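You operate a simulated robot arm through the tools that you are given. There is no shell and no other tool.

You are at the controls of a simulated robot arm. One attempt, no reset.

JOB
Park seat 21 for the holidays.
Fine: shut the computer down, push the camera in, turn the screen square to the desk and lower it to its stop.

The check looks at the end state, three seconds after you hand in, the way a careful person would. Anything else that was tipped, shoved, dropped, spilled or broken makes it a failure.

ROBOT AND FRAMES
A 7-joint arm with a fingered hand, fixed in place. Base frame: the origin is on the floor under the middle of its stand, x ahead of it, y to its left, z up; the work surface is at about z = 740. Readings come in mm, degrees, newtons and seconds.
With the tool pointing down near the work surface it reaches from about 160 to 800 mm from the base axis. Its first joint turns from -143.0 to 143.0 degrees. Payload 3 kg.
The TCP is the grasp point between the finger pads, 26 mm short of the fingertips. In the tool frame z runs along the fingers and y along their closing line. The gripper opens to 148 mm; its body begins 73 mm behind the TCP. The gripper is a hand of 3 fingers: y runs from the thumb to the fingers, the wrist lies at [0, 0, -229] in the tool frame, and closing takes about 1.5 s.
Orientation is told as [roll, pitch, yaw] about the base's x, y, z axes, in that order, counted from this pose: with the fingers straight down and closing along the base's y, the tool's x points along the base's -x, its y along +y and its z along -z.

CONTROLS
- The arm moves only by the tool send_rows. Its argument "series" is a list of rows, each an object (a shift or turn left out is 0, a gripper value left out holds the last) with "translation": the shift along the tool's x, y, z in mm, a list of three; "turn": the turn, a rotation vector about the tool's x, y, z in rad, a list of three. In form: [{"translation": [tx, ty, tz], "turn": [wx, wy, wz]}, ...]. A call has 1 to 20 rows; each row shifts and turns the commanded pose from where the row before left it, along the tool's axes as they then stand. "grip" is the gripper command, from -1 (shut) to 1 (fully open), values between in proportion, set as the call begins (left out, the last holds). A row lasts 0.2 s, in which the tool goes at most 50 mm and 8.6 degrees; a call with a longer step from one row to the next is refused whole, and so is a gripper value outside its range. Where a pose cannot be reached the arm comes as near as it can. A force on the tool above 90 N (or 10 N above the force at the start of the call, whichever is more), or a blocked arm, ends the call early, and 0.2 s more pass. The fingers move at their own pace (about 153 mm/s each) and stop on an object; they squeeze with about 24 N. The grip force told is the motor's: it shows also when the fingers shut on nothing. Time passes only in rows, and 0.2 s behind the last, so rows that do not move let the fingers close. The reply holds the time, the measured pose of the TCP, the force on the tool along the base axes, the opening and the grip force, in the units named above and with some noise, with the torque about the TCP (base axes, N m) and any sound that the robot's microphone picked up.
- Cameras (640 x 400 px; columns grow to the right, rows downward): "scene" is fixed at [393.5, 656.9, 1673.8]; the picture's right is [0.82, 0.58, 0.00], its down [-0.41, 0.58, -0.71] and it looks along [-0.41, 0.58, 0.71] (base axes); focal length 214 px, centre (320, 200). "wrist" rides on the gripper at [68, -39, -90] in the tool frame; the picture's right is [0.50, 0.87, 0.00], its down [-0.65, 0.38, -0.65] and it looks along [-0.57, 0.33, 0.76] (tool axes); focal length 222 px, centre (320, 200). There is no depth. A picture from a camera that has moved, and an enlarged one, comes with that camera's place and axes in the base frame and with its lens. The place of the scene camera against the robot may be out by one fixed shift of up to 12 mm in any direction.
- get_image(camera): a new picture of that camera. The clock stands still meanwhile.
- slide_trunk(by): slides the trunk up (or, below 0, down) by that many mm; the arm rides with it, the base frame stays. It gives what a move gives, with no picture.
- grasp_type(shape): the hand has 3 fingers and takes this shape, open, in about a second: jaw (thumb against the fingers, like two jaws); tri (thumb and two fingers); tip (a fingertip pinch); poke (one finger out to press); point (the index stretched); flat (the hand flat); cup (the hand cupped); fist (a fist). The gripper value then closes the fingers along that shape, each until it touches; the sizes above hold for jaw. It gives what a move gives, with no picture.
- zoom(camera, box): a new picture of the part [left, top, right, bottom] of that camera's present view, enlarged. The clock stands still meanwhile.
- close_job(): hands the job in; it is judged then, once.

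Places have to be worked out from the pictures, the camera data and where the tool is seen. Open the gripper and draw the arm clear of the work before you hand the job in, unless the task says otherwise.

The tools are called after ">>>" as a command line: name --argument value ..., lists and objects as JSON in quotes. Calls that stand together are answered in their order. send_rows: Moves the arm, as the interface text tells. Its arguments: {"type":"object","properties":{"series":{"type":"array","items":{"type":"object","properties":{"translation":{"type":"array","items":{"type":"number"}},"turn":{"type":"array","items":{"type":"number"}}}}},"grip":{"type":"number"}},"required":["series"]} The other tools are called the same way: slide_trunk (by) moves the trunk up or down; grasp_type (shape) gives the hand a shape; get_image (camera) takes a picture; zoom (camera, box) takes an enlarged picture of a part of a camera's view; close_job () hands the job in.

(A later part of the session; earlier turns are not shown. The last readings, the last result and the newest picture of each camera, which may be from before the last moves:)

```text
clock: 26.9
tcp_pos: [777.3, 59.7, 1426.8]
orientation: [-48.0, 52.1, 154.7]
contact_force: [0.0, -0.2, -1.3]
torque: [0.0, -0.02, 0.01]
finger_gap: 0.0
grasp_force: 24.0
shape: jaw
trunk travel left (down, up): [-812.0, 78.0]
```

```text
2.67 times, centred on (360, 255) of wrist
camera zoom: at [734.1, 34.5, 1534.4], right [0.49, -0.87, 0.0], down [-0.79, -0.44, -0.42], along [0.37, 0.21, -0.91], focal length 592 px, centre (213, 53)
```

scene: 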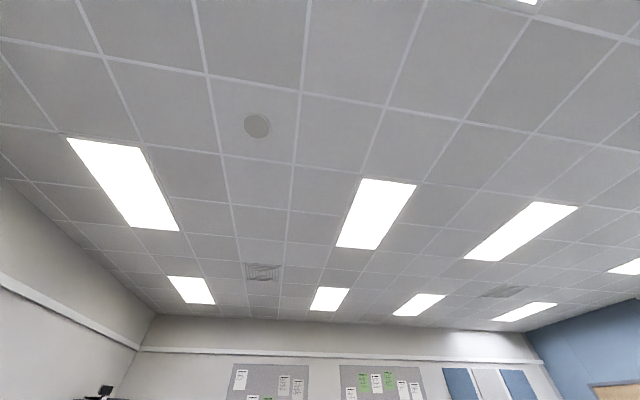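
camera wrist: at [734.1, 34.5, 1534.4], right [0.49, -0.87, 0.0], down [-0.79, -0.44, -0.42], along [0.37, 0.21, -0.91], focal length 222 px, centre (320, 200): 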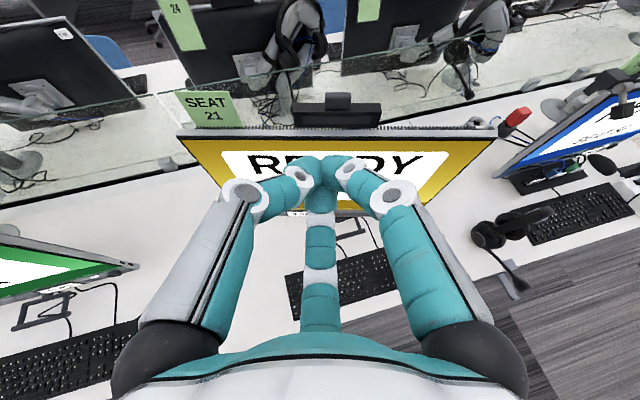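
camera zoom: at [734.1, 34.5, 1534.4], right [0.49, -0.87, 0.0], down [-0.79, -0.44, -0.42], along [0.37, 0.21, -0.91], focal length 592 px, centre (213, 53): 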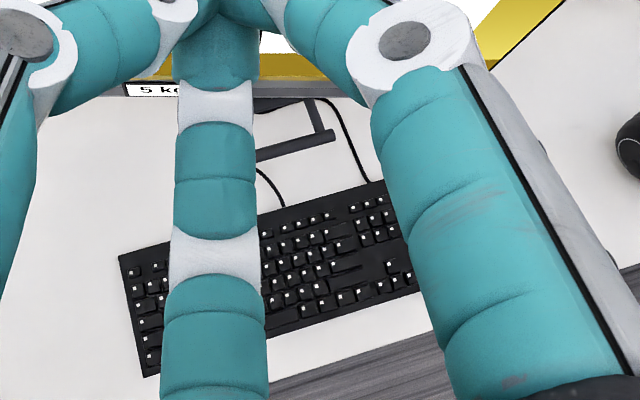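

The desk edge is at exactly -45°/135°, so the screen (119°) must turn about +16° counter-clockwise. I now level the hand to point horizontally and shift right so as to be in front of the power button, still high up.

>>> send_rows --series '[{"turn": [0.0694, 0.1213, 0]}, {"turn": [0.0694, 0.1213, 0]}, {"turn": [0.0694, 0.1213, 0]}, {"translation": [20.9, 36.5, 0]}, {"translation": [20.9, 36.5, 0]}, {"translation": [20.9, 36.5, 0]}, {"translation": [20.9, 36.5, 0]}, {"translation": [20.9, 36.5, 0]}, {"translation": [20.9, 36.5, 0]}]'

>>> get_image --camera "wrist"

```text
clock: 28.9
tcp_pos: [900.9, -159.2, 1423.2]
orientation: [-89.7, 60.0, 119.7]
contact_force: [0.4, -0.9, -0.3]
torque: [0.01, -0.03, 0.0]
finger_gap: 0.1
grasp_force: 23.9
shape: jaw
trunk travel left (down, up): [-812.0, 78.0]
```

```text
taken
camera wrist: at [822.7, -204.6, 1500.5], right [0.49, -0.87, 0.0], down [-0.57, -0.32, -0.75], along [0.66, 0.37, -0.66], focal length 222 px, centre (320, 200)
```

wrist: 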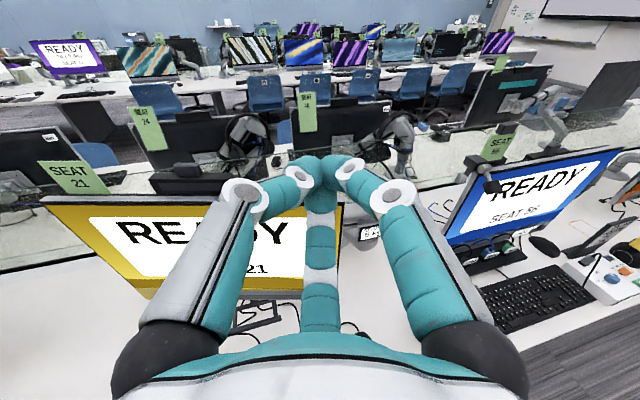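

The hand points level at the screen's right half. I lower the trunk 400 mm, with the fingertips about 150 mm in front of the screen plane, and look again.

>>> slide_trunk --by -400

>>> get_image --camera "wrist"

```text
clock: 32.8
tcp_pos: [899.5, -158.5, 1021.4]
orientation: [-89.5, 59.9, 119.6]
contact_force: [0.0, -1.1, -0.1]
torque: [0.02, -0.04, -0.04]
finger_gap: 0.1
grasp_force: 23.8
shape: jaw
trunk travel left (down, up): [-412.0, 478.0]
```

```text
taken
camera wrist: at [822.0, -203.7, 1100.6], right [0.49, -0.87, 0.0], down [-0.57, -0.32, -0.75], along [0.66, 0.37, -0.66], focal length 222 px, centre (320, 200)
```

wrist: 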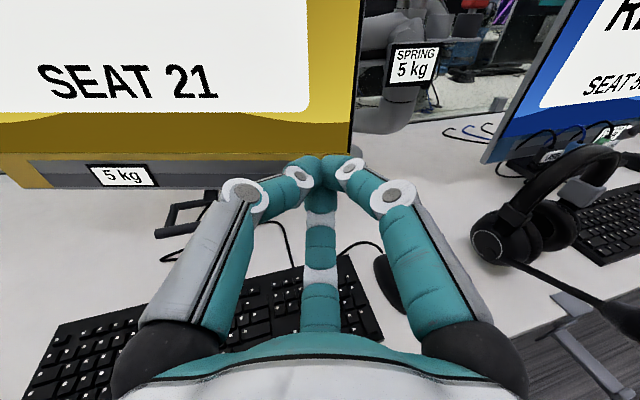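

The fingers hide the button from here; lowering another 80 mm should bring it into view above the fingertips.

>>> slide_trunk --by -80

>>> get_image --camera "wrist"

>>> zoom --camera "wrist" --box '[200, 60, 400, 185]'

```text
clock: 33.9
tcp_pos: [899.9, -159.2, 943.0]
orientation: [-89.6, 59.9, 119.6]
contact_force: [0.0, -0.5, -0.2]
torque: [-0.02, 0.0, 0.0]
finger_gap: 0.2
grasp_force: 24.8
shape: jaw
trunk travel left (down, up): [-332.0, 558.0]
```

```text
taken
camera wrist: at [821.9, -203.7, 1020.6], right [0.49, -0.87, 0.0], down [-0.57, -0.32, -0.75], along [0.66, 0.37, -0.66], focal length 222 px, centre (320, 200)
```

wrist: 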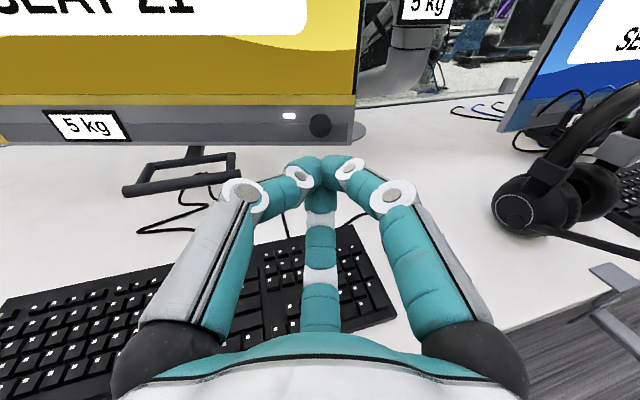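

```text
3.20 times, centred on (300, 122) of wrist
camera zoom: at [821.9, -203.7, 1020.6], right [0.49, -0.87, 0.0], down [-0.57, -0.32, -0.75], along [0.66, 0.37, -0.66], focal length 711 px, centre (384, 448)
```

zoom: 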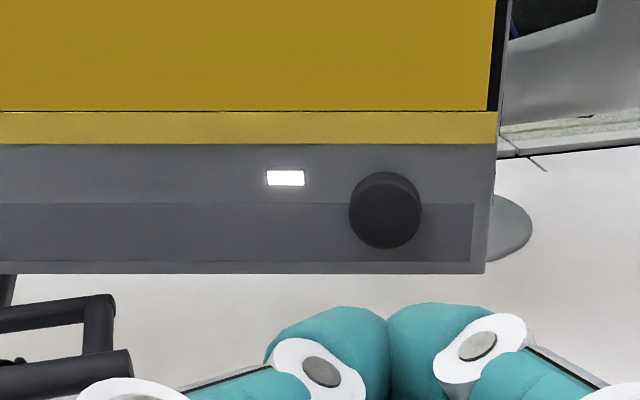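

The button is clear now: a 32 mm black disc, ray matching (1076,-62,898), with the LED lit. The hand is laterally aligned; I lower 45 mm to its height and advance 150 mm, leaving about 20 mm.

>>> slide_trunk --by -45

>>> send_rows --series '[{"translation": [0, 0, 30]}, {"translation": [0, 0, 30]}, {"translation": [0, 0, 30]}, {"translation": [0, 0, 30]}, {"translation": [0, 0, 25]}]'

>>> get_image --camera "wrist"

>>> zoom --camera "wrist" --box '[220, 80, 420, 205]'

```text
clock: 34.8
tcp_pos: [899.9, -159.7, 897.5]
orientation: [-89.5, 59.9, 119.6]
contact_force: [-0.1, -0.5, -0.5]
torque: [0.0, 0.02, 0.02]
finger_gap: 0.2
grasp_force: 23.7
shape: jaw
trunk travel left (down, up): [-287.0, 603.0]
```

```text
clock: 36.0
tcp_pos: [1028.5, -88.7, 895.3]
orientation: [-89.6, 59.8, 119.6]
contact_force: [-0.7, -0.4, -0.3]
torque: [-0.02, 0.03, -0.02]
finger_gap: 0.1
grasp_force: 23.8
shape: jaw
trunk travel left (down, up): [-287.0, 603.0]
```

```text
taken
camera wrist: at [950.3, -132.4, 973.3], right [0.49, -0.87, 0.0], down [-0.57, -0.32, -0.75], along [0.66, 0.37, -0.66], focal length 222 px, centre (320, 200)
```

wrist: 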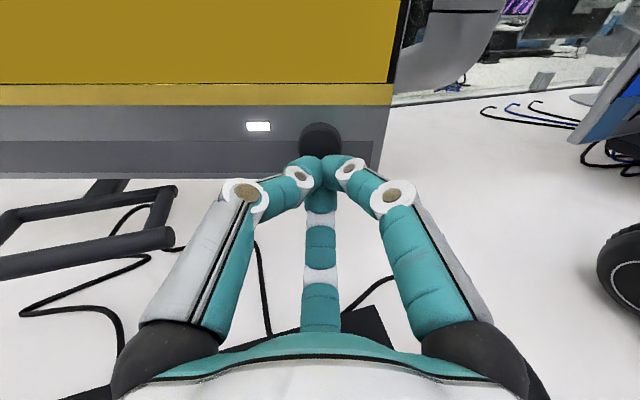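

```text
3.20 times, centred on (320, 142) of wrist
camera zoom: at [950.3, -132.4, 973.3], right [0.49, -0.87, 0.0], down [-0.57, -0.32, -0.75], along [0.66, 0.37, -0.66], focal length 711 px, centre (320, 384)
```

zoom: 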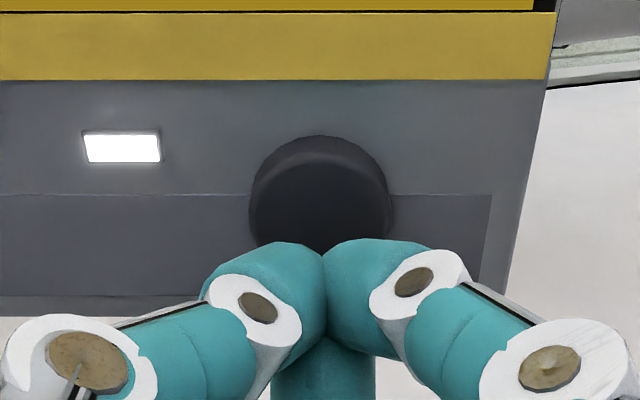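

The fingertips are centred under the button view, about 25 mm short of its face. I raise 4 mm and creep forward 18 mm.

>>> send_rows --series '[{"translation": [3.5, -2, 0]}, {"translation": [0, 0, 6]}, {"translation": [0, 0, 6]}, {"translation": [0, 0, 6]}]'

>>> zoom --camera "wrist" --box '[220, 80, 420, 205]'

```text
clock: 37.0
tcp_pos: [1042.5, -78.5, 901.0]
orientation: [-89.7, 59.9, 119.7]
contact_force: [-2.5, -1.5, -0.5]
torque: [-0.03, 0.04, 0.03]
finger_gap: 0.0
grasp_force: 24.5
shape: jaw
trunk travel left (down, up): [-287.0, 603.0]
heard: click
```

```text
3.20 times, centred on (320, 142) of wrist
camera zoom: at [964.6, -123.4, 979.2], right [0.49, -0.87, 0.0], down [-0.57, -0.32, -0.75], along [0.66, 0.37, -0.66], focal length 711 px, centre (320, 384)
```

zoom: 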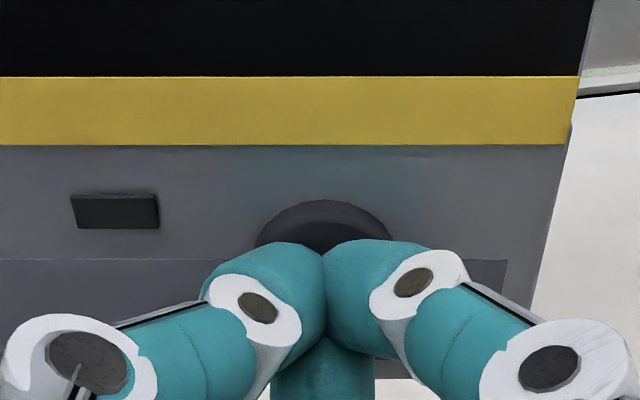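

There was a click, the LED went dark and the screen is black: the computer is off. I back straight off so as not to press again, then look.

>>> send_rows --series '[{"translation": [0, 0, -20]}, {"translation": [0, 0, -40]}, {"translation": [0, 0, -40]}]'

>>> get_image --camera "wrist"

```text
clock: 37.8
tcp_pos: [953.8, -128.0, 900.4]
orientation: [-89.5, 59.9, 119.6]
contact_force: [0.3, -0.2, -0.5]
torque: [-0.02, -0.01, -0.01]
finger_gap: 0.0
grasp_force: 24.4
shape: jaw
trunk travel left (down, up): [-287.0, 603.0]
```

```text
taken
camera wrist: at [875.7, -173.1, 977.9], right [0.49, -0.87, 0.0], down [-0.57, -0.32, -0.75], along [0.66, 0.37, -0.66], focal length 222 px, centre (320, 200)
```

wrist: 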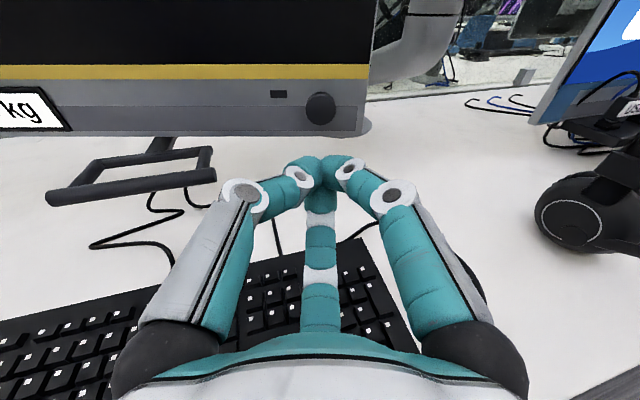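

Power is off. Next I inspect the grab handle under the screen and how it's attached.

>>> zoom --camera "wrist" --box '[20, 80, 260, 230]'

>>> zoom --camera "wrist" --box '[360, 0, 560, 140]'

```text
2.67 times, centred on (140, 155) of wrist
camera zoom: at [875.7, -173.1, 977.9], right [0.49, -0.87, 0.0], down [-0.57, -0.32, -0.75], along [0.66, 0.37, -0.66], focal length 592 px, centre (800, 320)
```

zoom: 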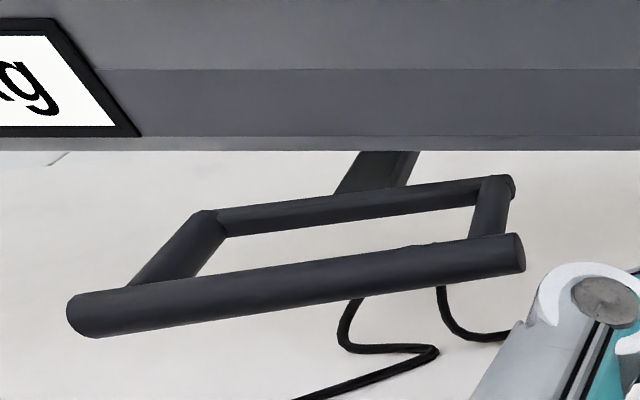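

```text
2.86 times, centred on (460, 70) of wrist
camera zoom: at [875.7, -173.1, 977.9], right [0.49, -0.87, 0.0], down [-0.57, -0.32, -0.75], along [0.66, 0.37, -0.66], focal length 635 px, centre (-80, 571)
```

zoom: 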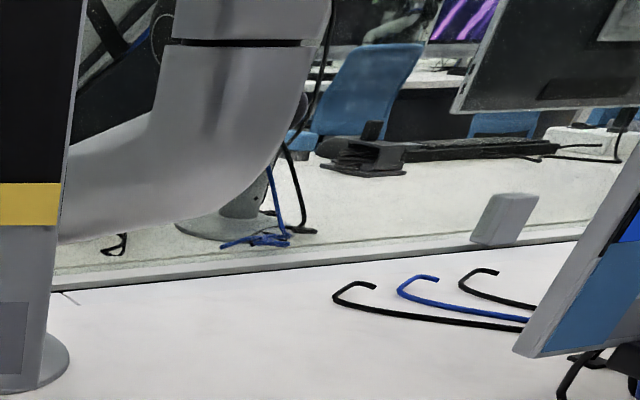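

The handle hangs from the arm head and is already in line with the desk, so the screen itself is swivelled. I raise to mid-screen height (z≈1075) and shift right to push the right-hand bezel backwards.

>>> slide_trunk --by 175

>>> send_rows --series '[{"translation": [8, 14, 0]}]'

>>> get_image --camera "wrist"

```text
clock: 39.8
tcp_pos: [954.1, -127.9, 1074.6]
orientation: [-89.7, 59.9, 119.7]
contact_force: [-0.4, -0.1, 0.5]
torque: [-0.01, 0.01, -0.02]
finger_gap: 0.0
grasp_force: 24.4
shape: jaw
trunk travel left (down, up): [-462.0, 428.0]
```

```text
clock: 40.1
tcp_pos: [962.2, -141.0, 1075.0]
orientation: [-89.6, 59.9, 119.7]
contact_force: [-0.2, 0.9, 0.1]
torque: [0.01, 0.0, 0.0]
finger_gap: 0.0
grasp_force: 23.6
shape: jaw
trunk travel left (down, up): [-462.0, 428.0]
```

```text
taken
camera wrist: at [884.4, -185.1, 1153.2], right [0.49, -0.87, 0.0], down [-0.57, -0.32, -0.75], along [0.66, 0.37, -0.66], focal length 222 px, centre (320, 200)
```

wrist: 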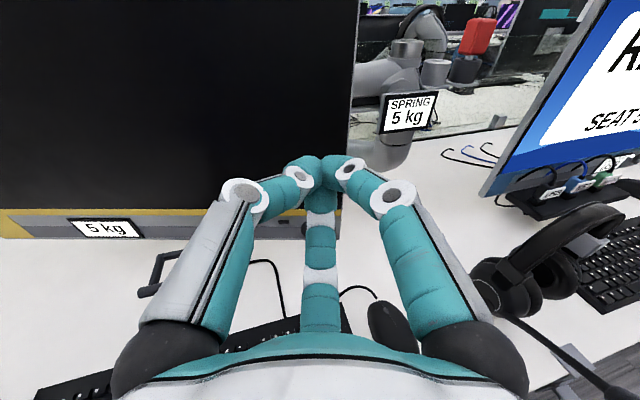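

The tip is about 25 mm inside the right edge and some 110 mm in front of the face. I advance 90 mm, then creep.

>>> send_rows --series '[{"translation": [0, 0, 30]}, {"translation": [0, 0, 30]}, {"translation": [0, 0, 30]}]'

>>> send_rows --series '[{"translation": [0, 0, 5]}, {"translation": [0, 0, 5]}, {"translation": [0, 0, 5]}, {"translation": [0, 0, 5]}]'

>>> get_image --camera "wrist"

```text
clock: 41.0
tcp_pos: [1041.4, -98.8, 1074.9]
orientation: [-89.6, 59.9, 119.7]
contact_force: [0.5, 0.0, 0.4]
torque: [0.0, 0.01, 0.0]
finger_gap: 0.0
grasp_force: 23.5
shape: jaw
trunk travel left (down, up): [-462.0, 428.0]
```

```text
clock: 42.0
tcp_pos: [1057.8, -89.3, 1074.8]
orientation: [-89.7, 59.9, 119.4]
contact_force: [-2.1, -2.7, 0.1]
torque: [0.03, 0.01, -0.04]
finger_gap: 0.0
grasp_force: 23.2
shape: jaw
trunk travel left (down, up): [-462.0, 428.0]
```

```text
taken
camera wrist: at [979.9, -133.7, 1153.3], right [0.49, -0.87, 0.0], down [-0.57, -0.32, -0.75], along [0.66, 0.37, -0.66], focal length 222 px, centre (320, 200)
```

wrist: 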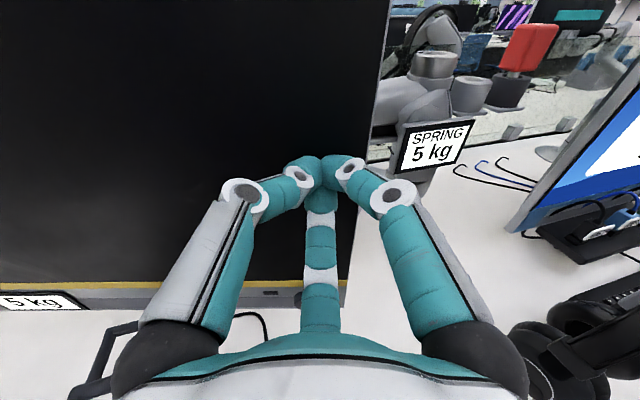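

First contact with about 3 N. I push on in small steps, watching the force.

>>> send_rows --series '[{"translation": [0, 0, 4]}, {"translation": [0, 0, 4]}, {"translation": [0, 0, 4]}, {"translation": [0, 0, 4]}]'

>>> get_image --camera "wrist"

```text
clock: 43.0
tcp_pos: [1071.3, -80.4, 1075.7]
orientation: [-89.4, 59.9, 119.8]
contact_force: [-1.6, -1.8, -0.6]
torque: [-0.02, 0.01, 0.01]
finger_gap: 0.0
grasp_force: 24.2
shape: jaw
trunk travel left (down, up): [-462.0, 428.0]
```

```text
taken
camera wrist: at [993.9, -124.5, 1153.1], right [0.49, -0.87, 0.0], down [-0.57, -0.32, -0.75], along [0.66, 0.37, -0.66], focal length 222 px, centre (320, 200)
```

wrist: 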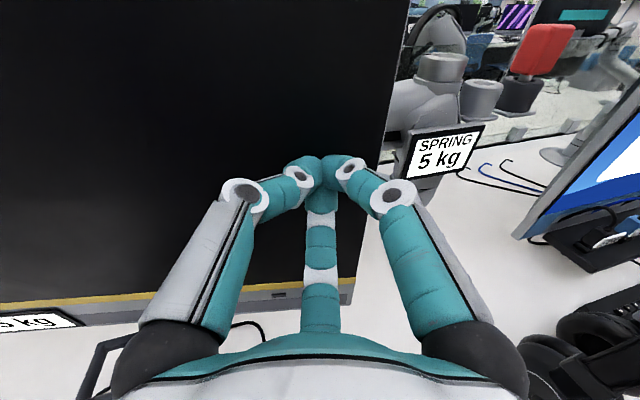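

The screen is turning freely at about 2.5 N. I continue another 20 mm.

>>> send_rows --series '[{"translation": [0, 0, 4]}, {"translation": [0, 0, 4]}, {"translation": [0, 0, 4]}, {"translation": [0, 0, 4]}, {"translation": [0, 0, 4]}]'

>>> get_image --camera "wrist"

```text
clock: 44.1
tcp_pos: [1089.0, -68.0, 1073.5]
orientation: [-89.5, 59.8, 119.7]
contact_force: [-2.6, -2.0, -1.7]
torque: [-0.04, 0.07, -0.04]
finger_gap: 0.0
grasp_force: 23.8
shape: jaw
trunk travel left (down, up): [-462.0, 428.0]
```

```text
taken
camera wrist: at [1011.4, -114.4, 1151.9], right [0.49, -0.87, 0.0], down [-0.57, -0.32, -0.75], along [0.66, 0.37, -0.66], focal length 222 px, centre (320, 200)
```

wrist: 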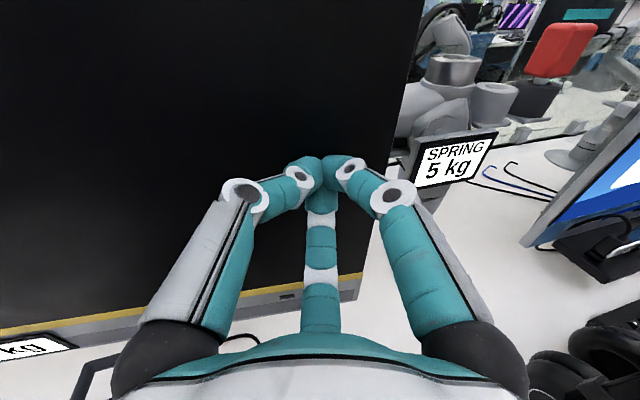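

From the bar line I estimate the screen is at about 128.5° now; 6–7° remain. I push about 16 mm more and re-measure.

>>> send_rows --series '[{"translation": [0, 0, 4]}, {"translation": [0, 0, 4]}, {"translation": [0, 0, 4]}, {"translation": [0, 0, 4]}]'

>>> get_image --camera "wrist"

>>> zoom --camera "wrist" --box '[0, 240, 240, 400]'

>>> zoom --camera "wrist" --box '[230, 230, 400, 330]'

```text
clock: 45.1
tcp_pos: [1103.2, -62.8, 1075.8]
orientation: [-89.7, 59.9, 119.5]
contact_force: [-1.6, -3.4, 0.2]
torque: [0.02, -0.01, -0.08]
finger_gap: 0.0
grasp_force: 23.8
shape: jaw
trunk travel left (down, up): [-462.0, 428.0]
```

```text
taken
camera wrist: at [1025.1, -107.4, 1153.8], right [0.49, -0.87, 0.0], down [-0.57, -0.32, -0.76], along [0.66, 0.37, -0.66], focal length 222 px, centre (320, 200)
```

wrist: 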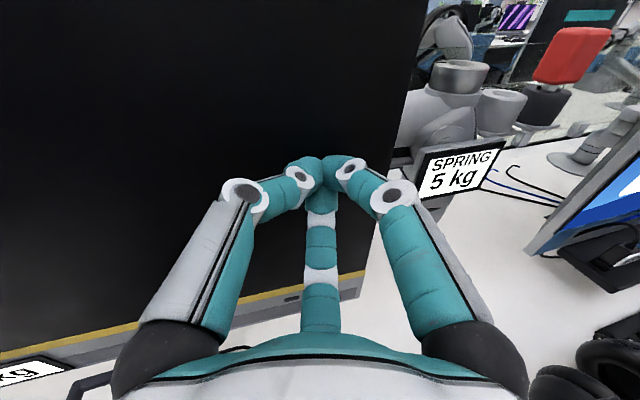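

```text
2.50 times, centred on (120, 320) of wrist
camera zoom: at [1025.1, -107.4, 1153.8], right [0.49, -0.87, 0.0], down [-0.57, -0.32, -0.76], along [0.66, 0.37, -0.66], focal length 555 px, centre (820, -100)
```

zoom: 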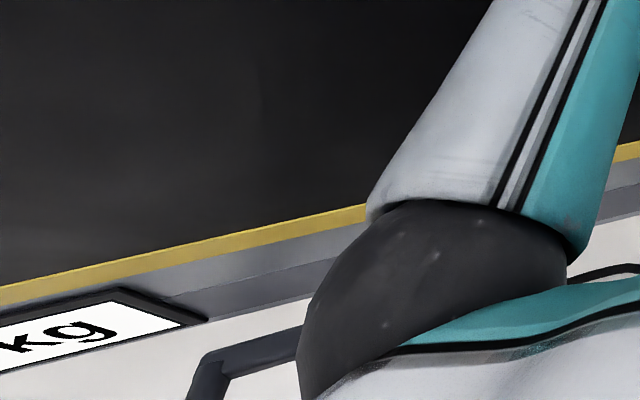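

```text
3.76 times, centred on (315, 280) of wrist
camera zoom: at [1025.1, -107.4, 1153.8], right [0.49, -0.87, 0.0], down [-0.57, -0.32, -0.76], along [0.66, 0.37, -0.66], focal length 836 px, centre (339, -101)
```

zoom: 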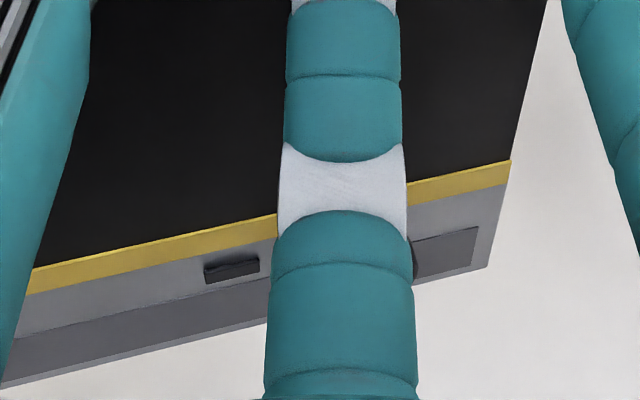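

Now about 133.3° by the bar line. I push 5 mm more (about 1.2°), then withdraw to measure properly from further away.

>>> send_rows --series '[{"translation": [0, 0, 2.5]}, {"translation": [0, 0, 2.5]}]'

>>> send_rows --series '[{"translation": [0, 0, -20]}, {"translation": [0, 0, -40]}, {"translation": [0, 0, -45]}, {"translation": [0, 0, -45]}, {"translation": [0, 0, -45]}]'

>>> get_image --camera "wrist"

```text
clock: 45.8
tcp_pos: [1107.1, -62.1, 1074.4]
orientation: [-89.6, 59.9, 119.6]
contact_force: [-1.5, -2.4, 0.1]
torque: [0.03, 0.01, -0.05]
finger_gap: 0.0
grasp_force: 24.1
shape: jaw
trunk travel left (down, up): [-462.0, 428.0]
```

```text
clock: 47.0
tcp_pos: [935.8, -156.3, 1075.3]
orientation: [-89.6, 59.8, 119.6]
contact_force: [0.6, -0.3, -1.0]
torque: [0.02, 0.0, 0.03]
finger_gap: 0.2
grasp_force: 23.7
shape: jaw
trunk travel left (down, up): [-462.0, 428.0]
```

```text
taken
camera wrist: at [857.2, -200.4, 1153.1], right [0.49, -0.87, 0.0], down [-0.57, -0.32, -0.75], along [0.66, 0.37, -0.66], focal length 222 px, centre (320, 200)
```

wrist: 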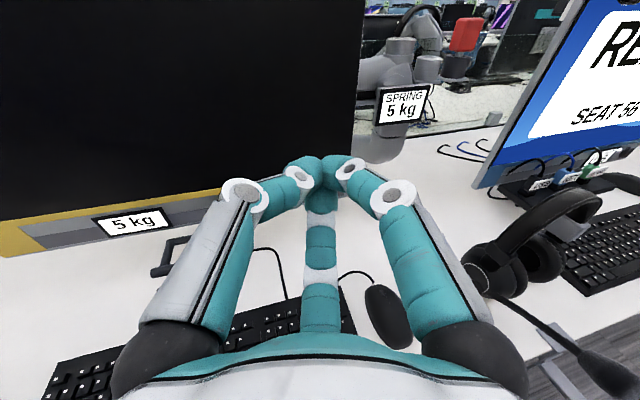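

The screen has turned. I raise the trunk and shift left to look at the screen and its top from above for an accurate yaw measurement.

>>> slide_trunk --by 350

>>> send_rows --series '[{"translation": [-22, -38.2, 0]}, {"translation": [-22, -38.2, 0]}, {"translation": [-22, -38.2, 0]}, {"translation": [-22, -38.2, 0]}, {"translation": [-22, -38.2, 0]}]'

>>> get_image --camera "wrist"

```text
clock: 50.4
tcp_pos: [935.7, -155.2, 1424.6]
orientation: [-89.6, 59.9, 119.6]
contact_force: [-0.1, 0.4, 0.5]
torque: [0.0, -0.06, 0.01]
finger_gap: 0.0
grasp_force: 23.6
shape: jaw
trunk travel left (down, up): [-812.0, 78.0]
```

```text
clock: 51.6
tcp_pos: [827.6, 36.3, 1423.4]
orientation: [-89.5, 60.0, 119.6]
contact_force: [0.0, 0.0, -0.2]
torque: [0.01, 0.03, -0.01]
finger_gap: 0.0
grasp_force: 23.7
shape: jaw
trunk travel left (down, up): [-812.0, 78.0]
```

```text
taken
camera wrist: at [750.0, -8.2, 1502.0], right [0.49, -0.87, 0.0], down [-0.57, -0.32, -0.75], along [0.66, 0.37, -0.66], focal length 222 px, centre (320, 200)
```

wrist: 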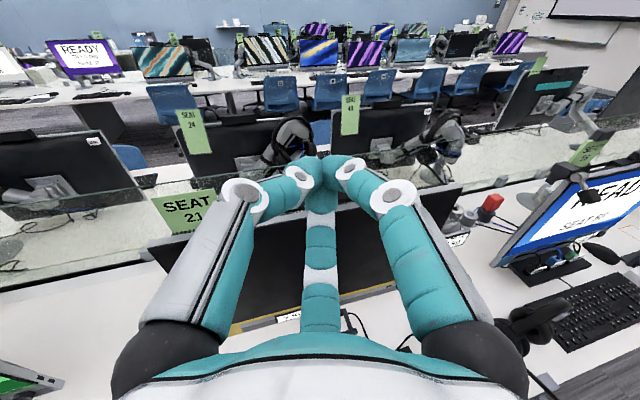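

The hand blocks the middle of the view. I tilt it back down by 24° so that the screen sits in the clear upper half of the picture.

>>> send_rows --series '[{"turn": [-0.0694, -0.1213, 0]}, {"turn": [-0.0694, -0.1213, 0]}, {"turn": [-0.0694, -0.1213, 0]}, {"turn": [-0.0694, -0.1213, 0]}]'

>>> get_image --camera "wrist"

>>> zoom --camera "wrist" --box '[140, 60, 340, 200]'

>>> zoom --camera "wrist" --box '[340, 40, 540, 180]'

```text
clock: 52.6
tcp_pos: [828.9, 36.1, 1424.7]
orientation: [-38.5, 47.0, 162.0]
contact_force: [0.2, -0.4, 0.3]
torque: [-0.01, 0.0, 0.03]
finger_gap: 0.1
grasp_force: 24.3
shape: jaw
trunk travel left (down, up): [-812.0, 78.0]
```

```text
taken
camera wrist: at [799.5, 18.4, 1538.7], right [0.49, -0.87, 0.0], down [-0.84, -0.47, -0.29], along [0.25, 0.14, -0.96], focal length 222 px, centre (320, 200)
```

wrist: 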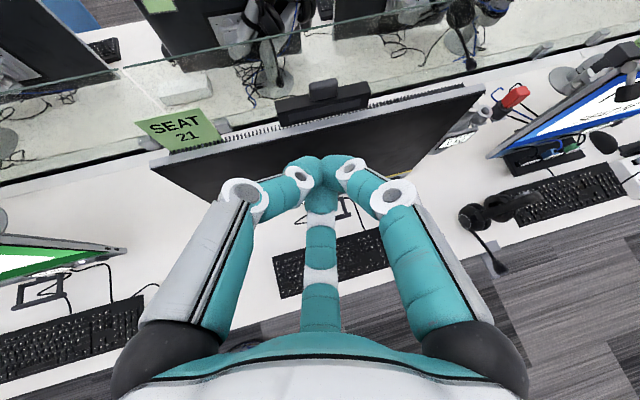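

```text
2.86 times, centred on (240, 130) of wrist
camera zoom: at [799.5, 18.4, 1538.7], right [0.49, -0.87, 0.0], down [-0.84, -0.47, -0.29], along [0.25, 0.14, -0.96], focal length 635 px, centre (549, 400)
```

zoom: 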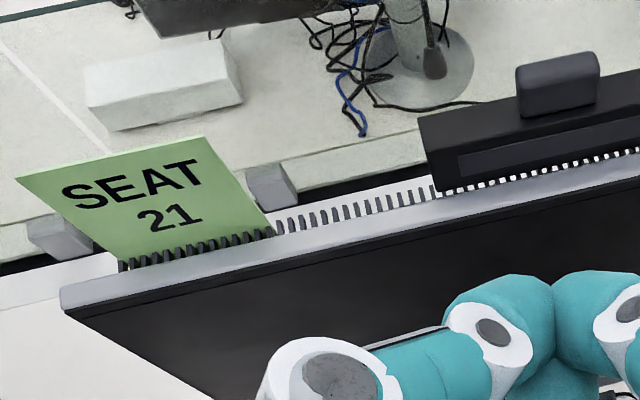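

```text
2.86 times, centred on (440, 110) of wrist
camera zoom: at [799.5, 18.4, 1538.7], right [0.49, -0.87, 0.0], down [-0.84, -0.47, -0.29], along [0.25, 0.14, -0.96], focal length 635 px, centre (-23, 457)
```

zoom: 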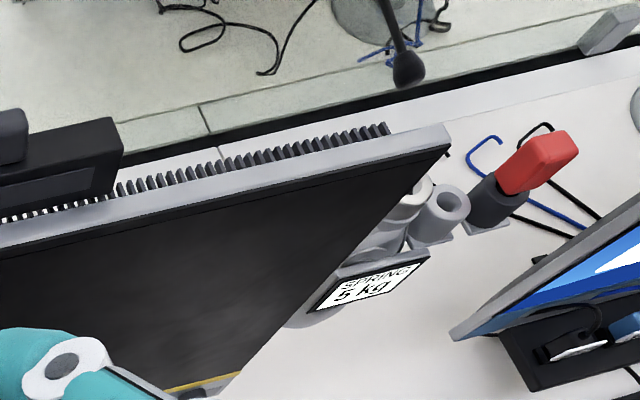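

By the top corners the screen is now at about 134.2°. I calibrate against the desk's front edge in the same picture to remove camera rounding.

>>> zoom --camera "wrist" --box '[420, 180, 640, 320]'

>>> zoom --camera "wrist" --box '[0, 130, 220, 290]'

```text
2.86 times, centred on (530, 250) of wrist
camera zoom: at [799.5, 18.4, 1538.7], right [0.49, -0.87, 0.0], down [-0.84, -0.47, -0.29], along [0.25, 0.14, -0.96], focal length 635 px, centre (-280, 57)
```

zoom: 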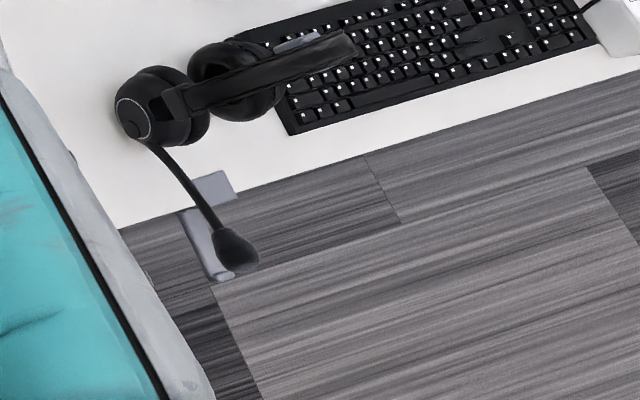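

```text
2.50 times, centred on (110, 210) of wrist
camera zoom: at [799.5, 18.4, 1538.7], right [0.49, -0.87, 0.0], down [-0.84, -0.47, -0.29], along [0.25, 0.14, -0.96], focal length 555 px, centre (845, 175)
```

zoom: 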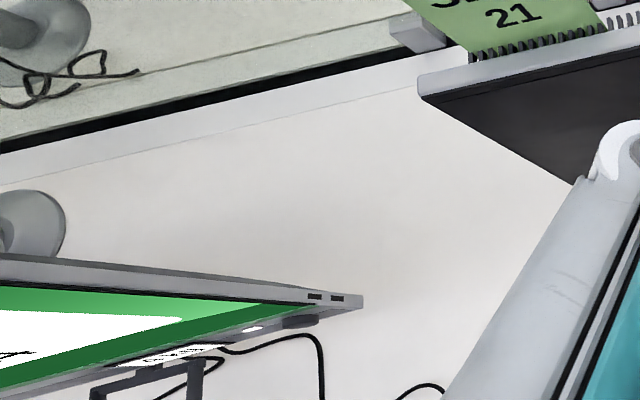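

The desk edge measures exactly -45°, and the screen about 134.4°, so it's square to within about half a degree. Next I bring the hand over the camera module, which I place at about (1012,134,1293), moving forward at z≈1425 above everything.

>>> send_rows --series '[{"translation": [18.4, -9.6, 31.9]}, {"translation": [18.4, -9.6, 31.9]}, {"translation": [18.4, -9.6, 31.9]}, {"translation": [18.4, -9.6, 31.9]}, {"translation": [18.4, -9.6, 31.9]}]'

>>> get_image --camera "wrist"

```text
clock: 53.8
tcp_pos: [996.0, 125.2, 1428.8]
orientation: [-38.6, 46.9, 161.9]
contact_force: [0.5, 0.7, -0.3]
torque: [0.02, 0.02, 0.04]
finger_gap: 0.2
grasp_force: 23.4
shape: jaw
trunk travel left (down, up): [-812.0, 78.0]
```

```text
taken
camera wrist: at [967.2, 107.0, 1542.3], right [0.49, -0.87, 0.0], down [-0.83, -0.47, -0.29], along [0.25, 0.15, -0.96], focal length 222 px, centre (320, 200)
```

wrist: 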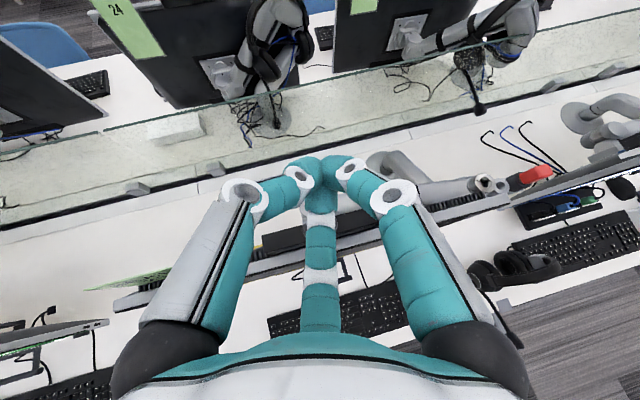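

I'm now above the screen and can see the support arm behind it; I zoom to understand its joints and the camera module.

>>> zoom --camera "wrist" --box '[340, 120, 560, 260]'

>>> zoom --camera "wrist" --box '[220, 200, 420, 330]'

```text
2.86 times, centred on (450, 190) of wrist
camera zoom: at [967.2, 107.0, 1542.3], right [0.49, -0.87, 0.0], down [-0.83, -0.47, -0.29], along [0.25, 0.15, -0.96], focal length 635 px, centre (-51, 229)
```

zoom: 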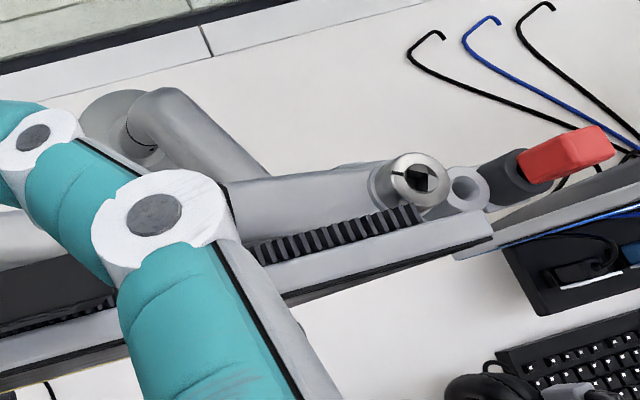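

```text
3.08 times, centred on (320, 265) of wrist
camera zoom: at [967.2, 107.0, 1542.3], right [0.49, -0.87, 0.0], down [-0.83, -0.47, -0.29], along [0.25, 0.15, -0.96], focal length 684 px, centre (320, 0)
```

zoom: 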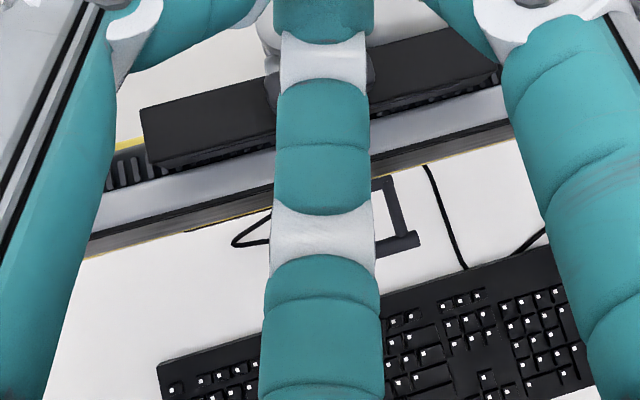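

The arm runs from a post to a spring joint on the right and back to the head behind the screen's centre. I tilt the hand more steeply down (about 22° off vertical) for pressing from above.

>>> send_rows --series '[{"turn": [-0.0738, -0.1289, 0]}, {"turn": [-0.0738, -0.1289, 0]}, {"turn": [-0.0738, -0.1289, 0]}, {"turn": [-0.0738, -0.1289, 0]}]'

>>> get_image --camera "wrist"

```text
clock: 54.8
tcp_pos: [993.1, 126.6, 1409.9]
orientation: [-12.7, 19.2, 177.1]
contact_force: [-1.9, -1.4, -4.3]
torque: [0.14, -0.29, -0.01]
finger_gap: 0.3
grasp_force: 24.0
shape: jaw
trunk travel left (down, up): [-812.0, 78.0]
```

```text
taken
camera wrist: at [1027.0, 142.8, 1522.8], right [0.49, -0.87, -0.02], down [-0.83, -0.47, 0.31], along [-0.28, -0.14, -0.95], focal length 222 px, centre (320, 200)
```

wrist: 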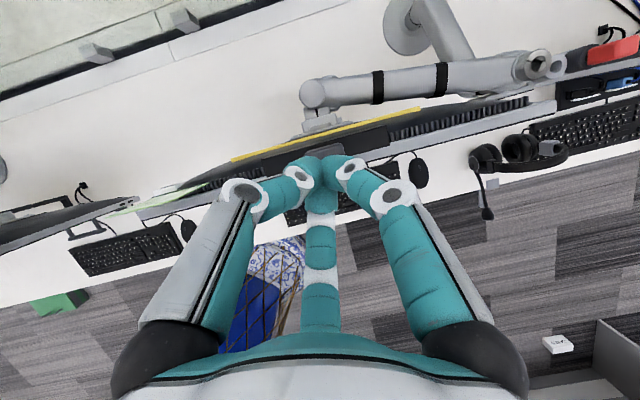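

From this side I can see the arm head and bracket behind the screen. I zoom in on the fingertips and the camera module.

>>> zoom --camera "wrist" --box '[220, 70, 420, 210]'

>>> zoom --camera "wrist" --box '[280, 0, 640, 160]'

```text
2.86 times, centred on (320, 140) of wrist
camera zoom: at [1027.0, 142.8, 1522.8], right [0.49, -0.87, -0.02], down [-0.83, -0.47, 0.31], along [-0.28, -0.14, -0.95], focal length 635 px, centre (320, 371)
```

zoom: 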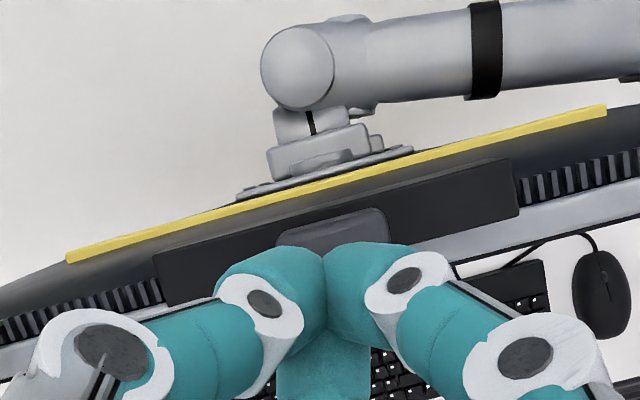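

```text
1.78 times, centred on (460, 80) of wrist
camera zoom: at [1027.0, 142.8, 1522.8], right [0.49, -0.87, -0.02], down [-0.83, -0.47, 0.31], along [-0.28, -0.14, -0.95], focal length 395 px, centre (71, 413)
```

zoom: 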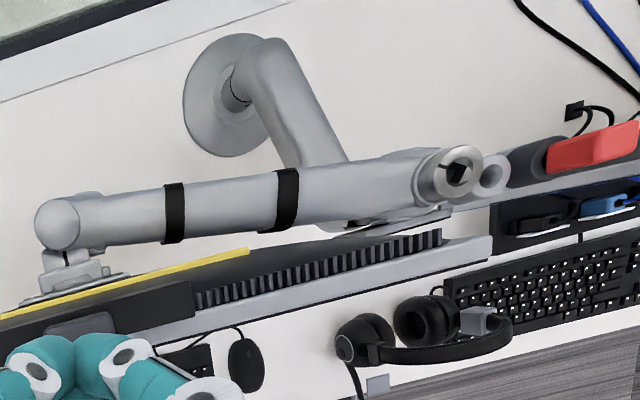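

The module sits at about (1009,130,1293), just beyond the fingertips. I nudge forward about 10 mm to be over it and re-read the pose.

>>> send_rows --series '[{"translation": [9.3, -1.6, 3.8]}, {"translation": [0, 0, 0]}]'

>>> zoom --camera "wrist" --box '[220, 70, 420, 210]'

```text
clock: 55.4
tcp_pos: [1003.0, 125.9, 1428.7]
orientation: [-12.7, 20.3, 177.1]
contact_force: [-0.1, 0.0, 0.9]
torque: [0.01, -0.02, 0.0]
finger_gap: 0.1
grasp_force: 23.8
shape: jaw
trunk travel left (down, up): [-812.0, 78.0]
```

```text
2.86 times, centred on (320, 140) of wrist
camera zoom: at [1034.9, 142.4, 1542.1], right [0.49, -0.87, 0.0], down [-0.83, -0.47, 0.29], along [-0.26, -0.14, -0.96], focal length 635 px, centre (320, 371)
```

zoom: 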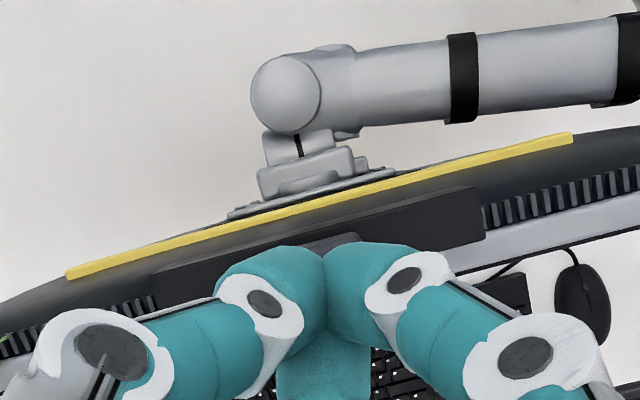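

Aligned over the module with about 100 mm to go. I descend 80 mm.

>>> send_rows --series '[{"translation": [-7.06, 4.04, 18.3]}, {"translation": [-7.06, 4.04, 18.3]}, {"translation": [-7.06, 4.04, 18.3]}, {"translation": [-7.06, 4.04, 18.3]}, {"translation": [0, 0, 0]}]'

>>> get_image --camera "wrist"

>>> zoom --camera "wrist" --box '[220, 70, 420, 210]'

```text
clock: 56.6
tcp_pos: [1004.6, 127.3, 1346.6]
orientation: [-12.6, 20.2, 177.2]
contact_force: [-0.3, -0.3, -0.6]
torque: [-0.02, 0.01, 0.0]
finger_gap: 0.2
grasp_force: 24.0
shape: jaw
trunk travel left (down, up): [-812.0, 78.0]
```

```text
taken
camera wrist: at [1035.9, 144.2, 1461.7], right [0.49, -0.87, 0.0], down [-0.83, -0.47, 0.3], along [-0.26, -0.14, -0.96], focal length 222 px, centre (320, 200)
```

wrist: 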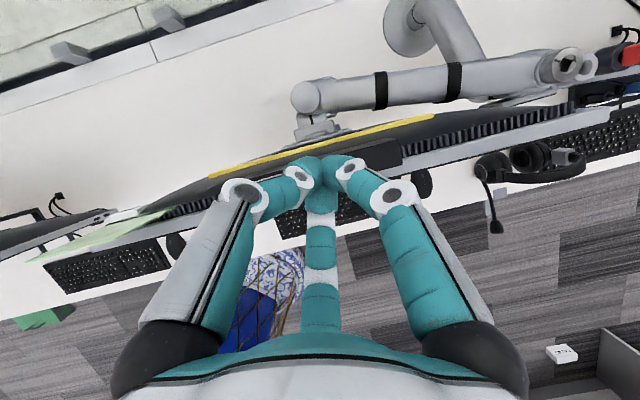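

```text
2.86 times, centred on (320, 140) of wrist
camera zoom: at [1035.9, 144.2, 1461.7], right [0.49, -0.87, 0.0], down [-0.83, -0.47, 0.3], along [-0.26, -0.14, -0.96], focal length 635 px, centre (320, 371)
```

zoom: 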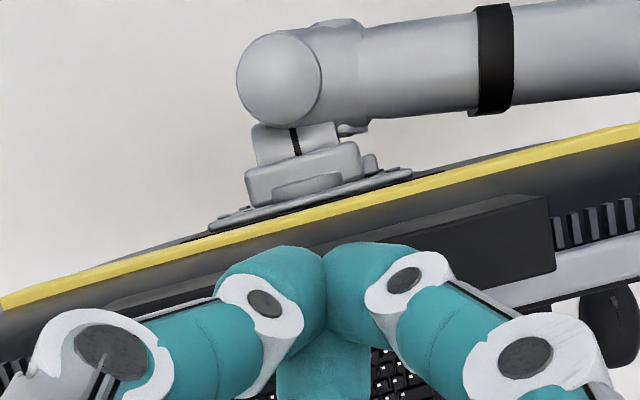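

Fingertips are centred on the housing, roughly 25 mm above the module. I descend in 4 mm steps.

>>> send_rows --series '[{"translation": [-1.41, 0.81, 3.65]}, {"translation": [-1.41, 0.81, 3.65]}, {"translation": [-1.41, 0.81, 3.65]}, {"translation": [-1.41, 0.81, 3.65]}, {"translation": [0, 0, 0]}]'

>>> send_rows --series '[{"translation": [-1.06, 0.61, 2.74]}, {"translation": [-1.06, 0.61, 2.74]}, {"translation": [-1.06, 0.61, 2.74]}, {"translation": [0, 0, 0]}]'

>>> zoom --camera "wrist" --box '[220, 70, 420, 210]'

```text
clock: 57.8
tcp_pos: [1005.8, 128.7, 1332.1]
orientation: [-12.6, 20.3, 177.2]
contact_force: [0.7, -0.2, -0.7]
torque: [-0.02, 0.02, 0.01]
finger_gap: 0.0
grasp_force: 24.2
shape: jaw
trunk travel left (down, up): [-812.0, 78.0]
```

```text
clock: 58.8
tcp_pos: [1004.9, 128.7, 1323.3]
orientation: [-12.7, 20.2, 177.2]
contact_force: [0.5, 0.6, 1.0]
torque: [0.01, -0.01, 0.04]
finger_gap: 0.0
grasp_force: 24.1
shape: jaw
trunk travel left (down, up): [-812.0, 78.0]
```

```text
2.86 times, centred on (320, 140) of wrist
camera zoom: at [1036.2, 144.6, 1437.4], right [0.49, -0.87, 0.0], down [-0.83, -0.47, 0.29], along [-0.26, -0.14, -0.96], focal length 635 px, centre (320, 371)
```

zoom: 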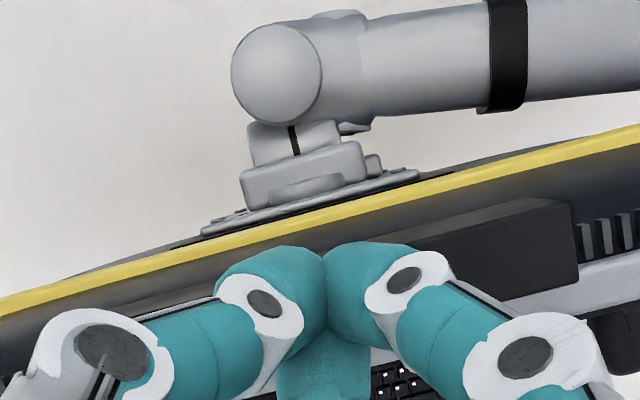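

No firm contact yet; tip is at about z 1295. I continue with 2 mm steps.

>>> send_rows --series '[{"translation": [-0.7, 0.4, 1.83]}, {"translation": [-0.7, 0.4, 1.83]}, {"translation": [-0.7, 0.4, 1.83]}, {"translation": [0, 0, 0]}]'

>>> send_rows --series '[{"translation": [-0.7, 0.4, 1.83]}, {"translation": [-0.7, 0.4, 1.83]}, {"translation": [-0.7, 0.4, 1.83]}, {"translation": [0, 0, 0]}]'

```text
clock: 59.8
tcp_pos: [1003.7, 128.4, 1317.7]
orientation: [-12.6, 20.3, 177.1]
contact_force: [-0.1, 0.0, 2.3]
torque: [-0.01, -0.02, -0.04]
finger_gap: 0.0
grasp_force: 24.1
shape: jaw
trunk travel left (down, up): [-812.0, 78.0]
```

```text
clock: 60.8
tcp_pos: [1004.8, 127.7, 1310.1]
orientation: [-12.7, 20.2, 177.2]
contact_force: [-0.1, 0.8, 0.6]
torque: [-0.01, -0.01, -0.01]
finger_gap: 0.0
grasp_force: 23.8
shape: jaw
trunk travel left (down, up): [-812.0, 78.0]
```

Forces remain very small. I look to see whether the module is going in.

>>> get_image --camera "wrist"

>>> zoom --camera "wrist" --box '[240, 90, 400, 200]'

```text
taken
camera wrist: at [1036.0, 145.4, 1424.9], right [0.49, -0.87, 0.0], down [-0.83, -0.47, 0.29], along [-0.26, -0.14, -0.96], focal length 222 px, centre (320, 200)
```

wrist: 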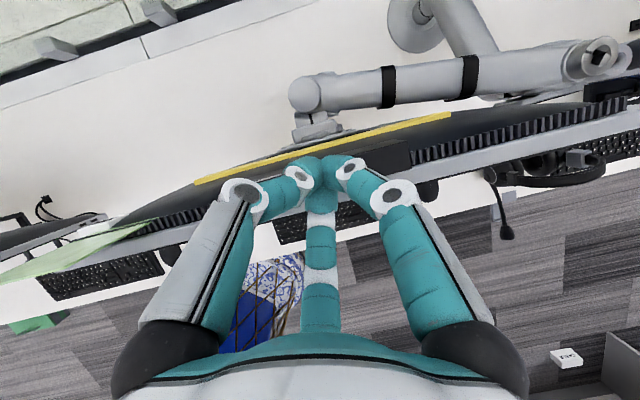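

```text
3.64 times, centred on (320, 145) of wrist
camera zoom: at [1036.0, 145.4, 1424.9], right [0.49, -0.87, 0.0], down [-0.83, -0.47, 0.29], along [-0.26, -0.14, -0.96], focal length 808 px, centre (320, 400)
```

zoom: 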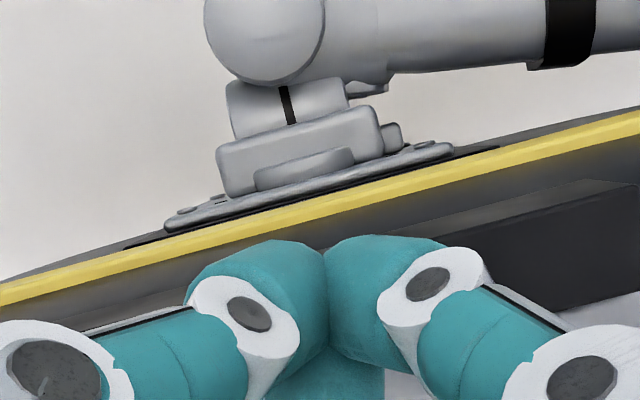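

The module is hidden under the tips and may be going in at a couple of newtons. I continue down in 2 mm steps toward the housing top (about 1276).

>>> send_rows --series '[{"translation": [-0.7, 0.4, 1.83]}, {"translation": [-0.7, 0.4, 1.83]}, {"translation": [0, 0, 0]}]'

>>> send_rows --series '[{"translation": [-0.7, 0.4, 1.83]}, {"translation": [-0.7, 0.4, 1.83]}, {"translation": [0, 0, 0]}]'

```text
clock: 61.6
tcp_pos: [1003.9, 128.5, 1306.5]
orientation: [-12.6, 20.3, 177.2]
contact_force: [-0.5, -0.1, 0.8]
torque: [0.01, 0.0, -0.01]
finger_gap: 0.1
grasp_force: 23.7
shape: jaw
trunk travel left (down, up): [-812.0, 78.0]
```

```text
clock: 62.4
tcp_pos: [1005.2, 127.1, 1303.8]
orientation: [-12.6, 20.2, 177.3]
contact_force: [0.5, 0.4, 1.1]
torque: [0.01, 0.02, 0.02]
finger_gap: 0.0
grasp_force: 24.6
shape: jaw
trunk travel left (down, up): [-812.0, 78.0]
```

Still about 1 N. I take two more small steps and then check.

>>> send_rows --series '[{"translation": [-0.7, 0.4, 1.83]}, {"translation": [-0.7, 0.4, 1.83]}, {"translation": [0, 0, 0]}]'

>>> zoom --camera "wrist" --box '[200, 80, 440, 230]'

```text
clock: 63.2
tcp_pos: [1004.6, 128.0, 1300.5]
orientation: [-12.6, 20.4, 177.2]
contact_force: [0.6, -0.6, 5.2]
torque: [0.0, -0.09, 0.01]
finger_gap: 0.0
grasp_force: 23.9
shape: jaw
trunk travel left (down, up): [-812.0, 78.0]
```

```text
2.67 times, centred on (320, 155) of wrist
camera zoom: at [1035.9, 144.8, 1414.6], right [0.49, -0.87, 0.0], down [-0.83, -0.47, 0.29], along [-0.26, -0.14, -0.96], focal length 592 px, centre (320, 320)
```

zoom: 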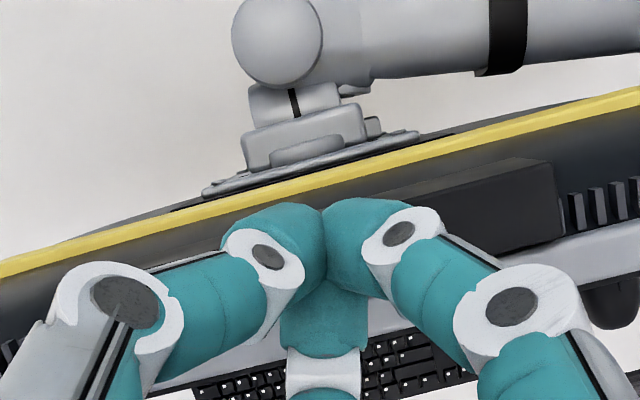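

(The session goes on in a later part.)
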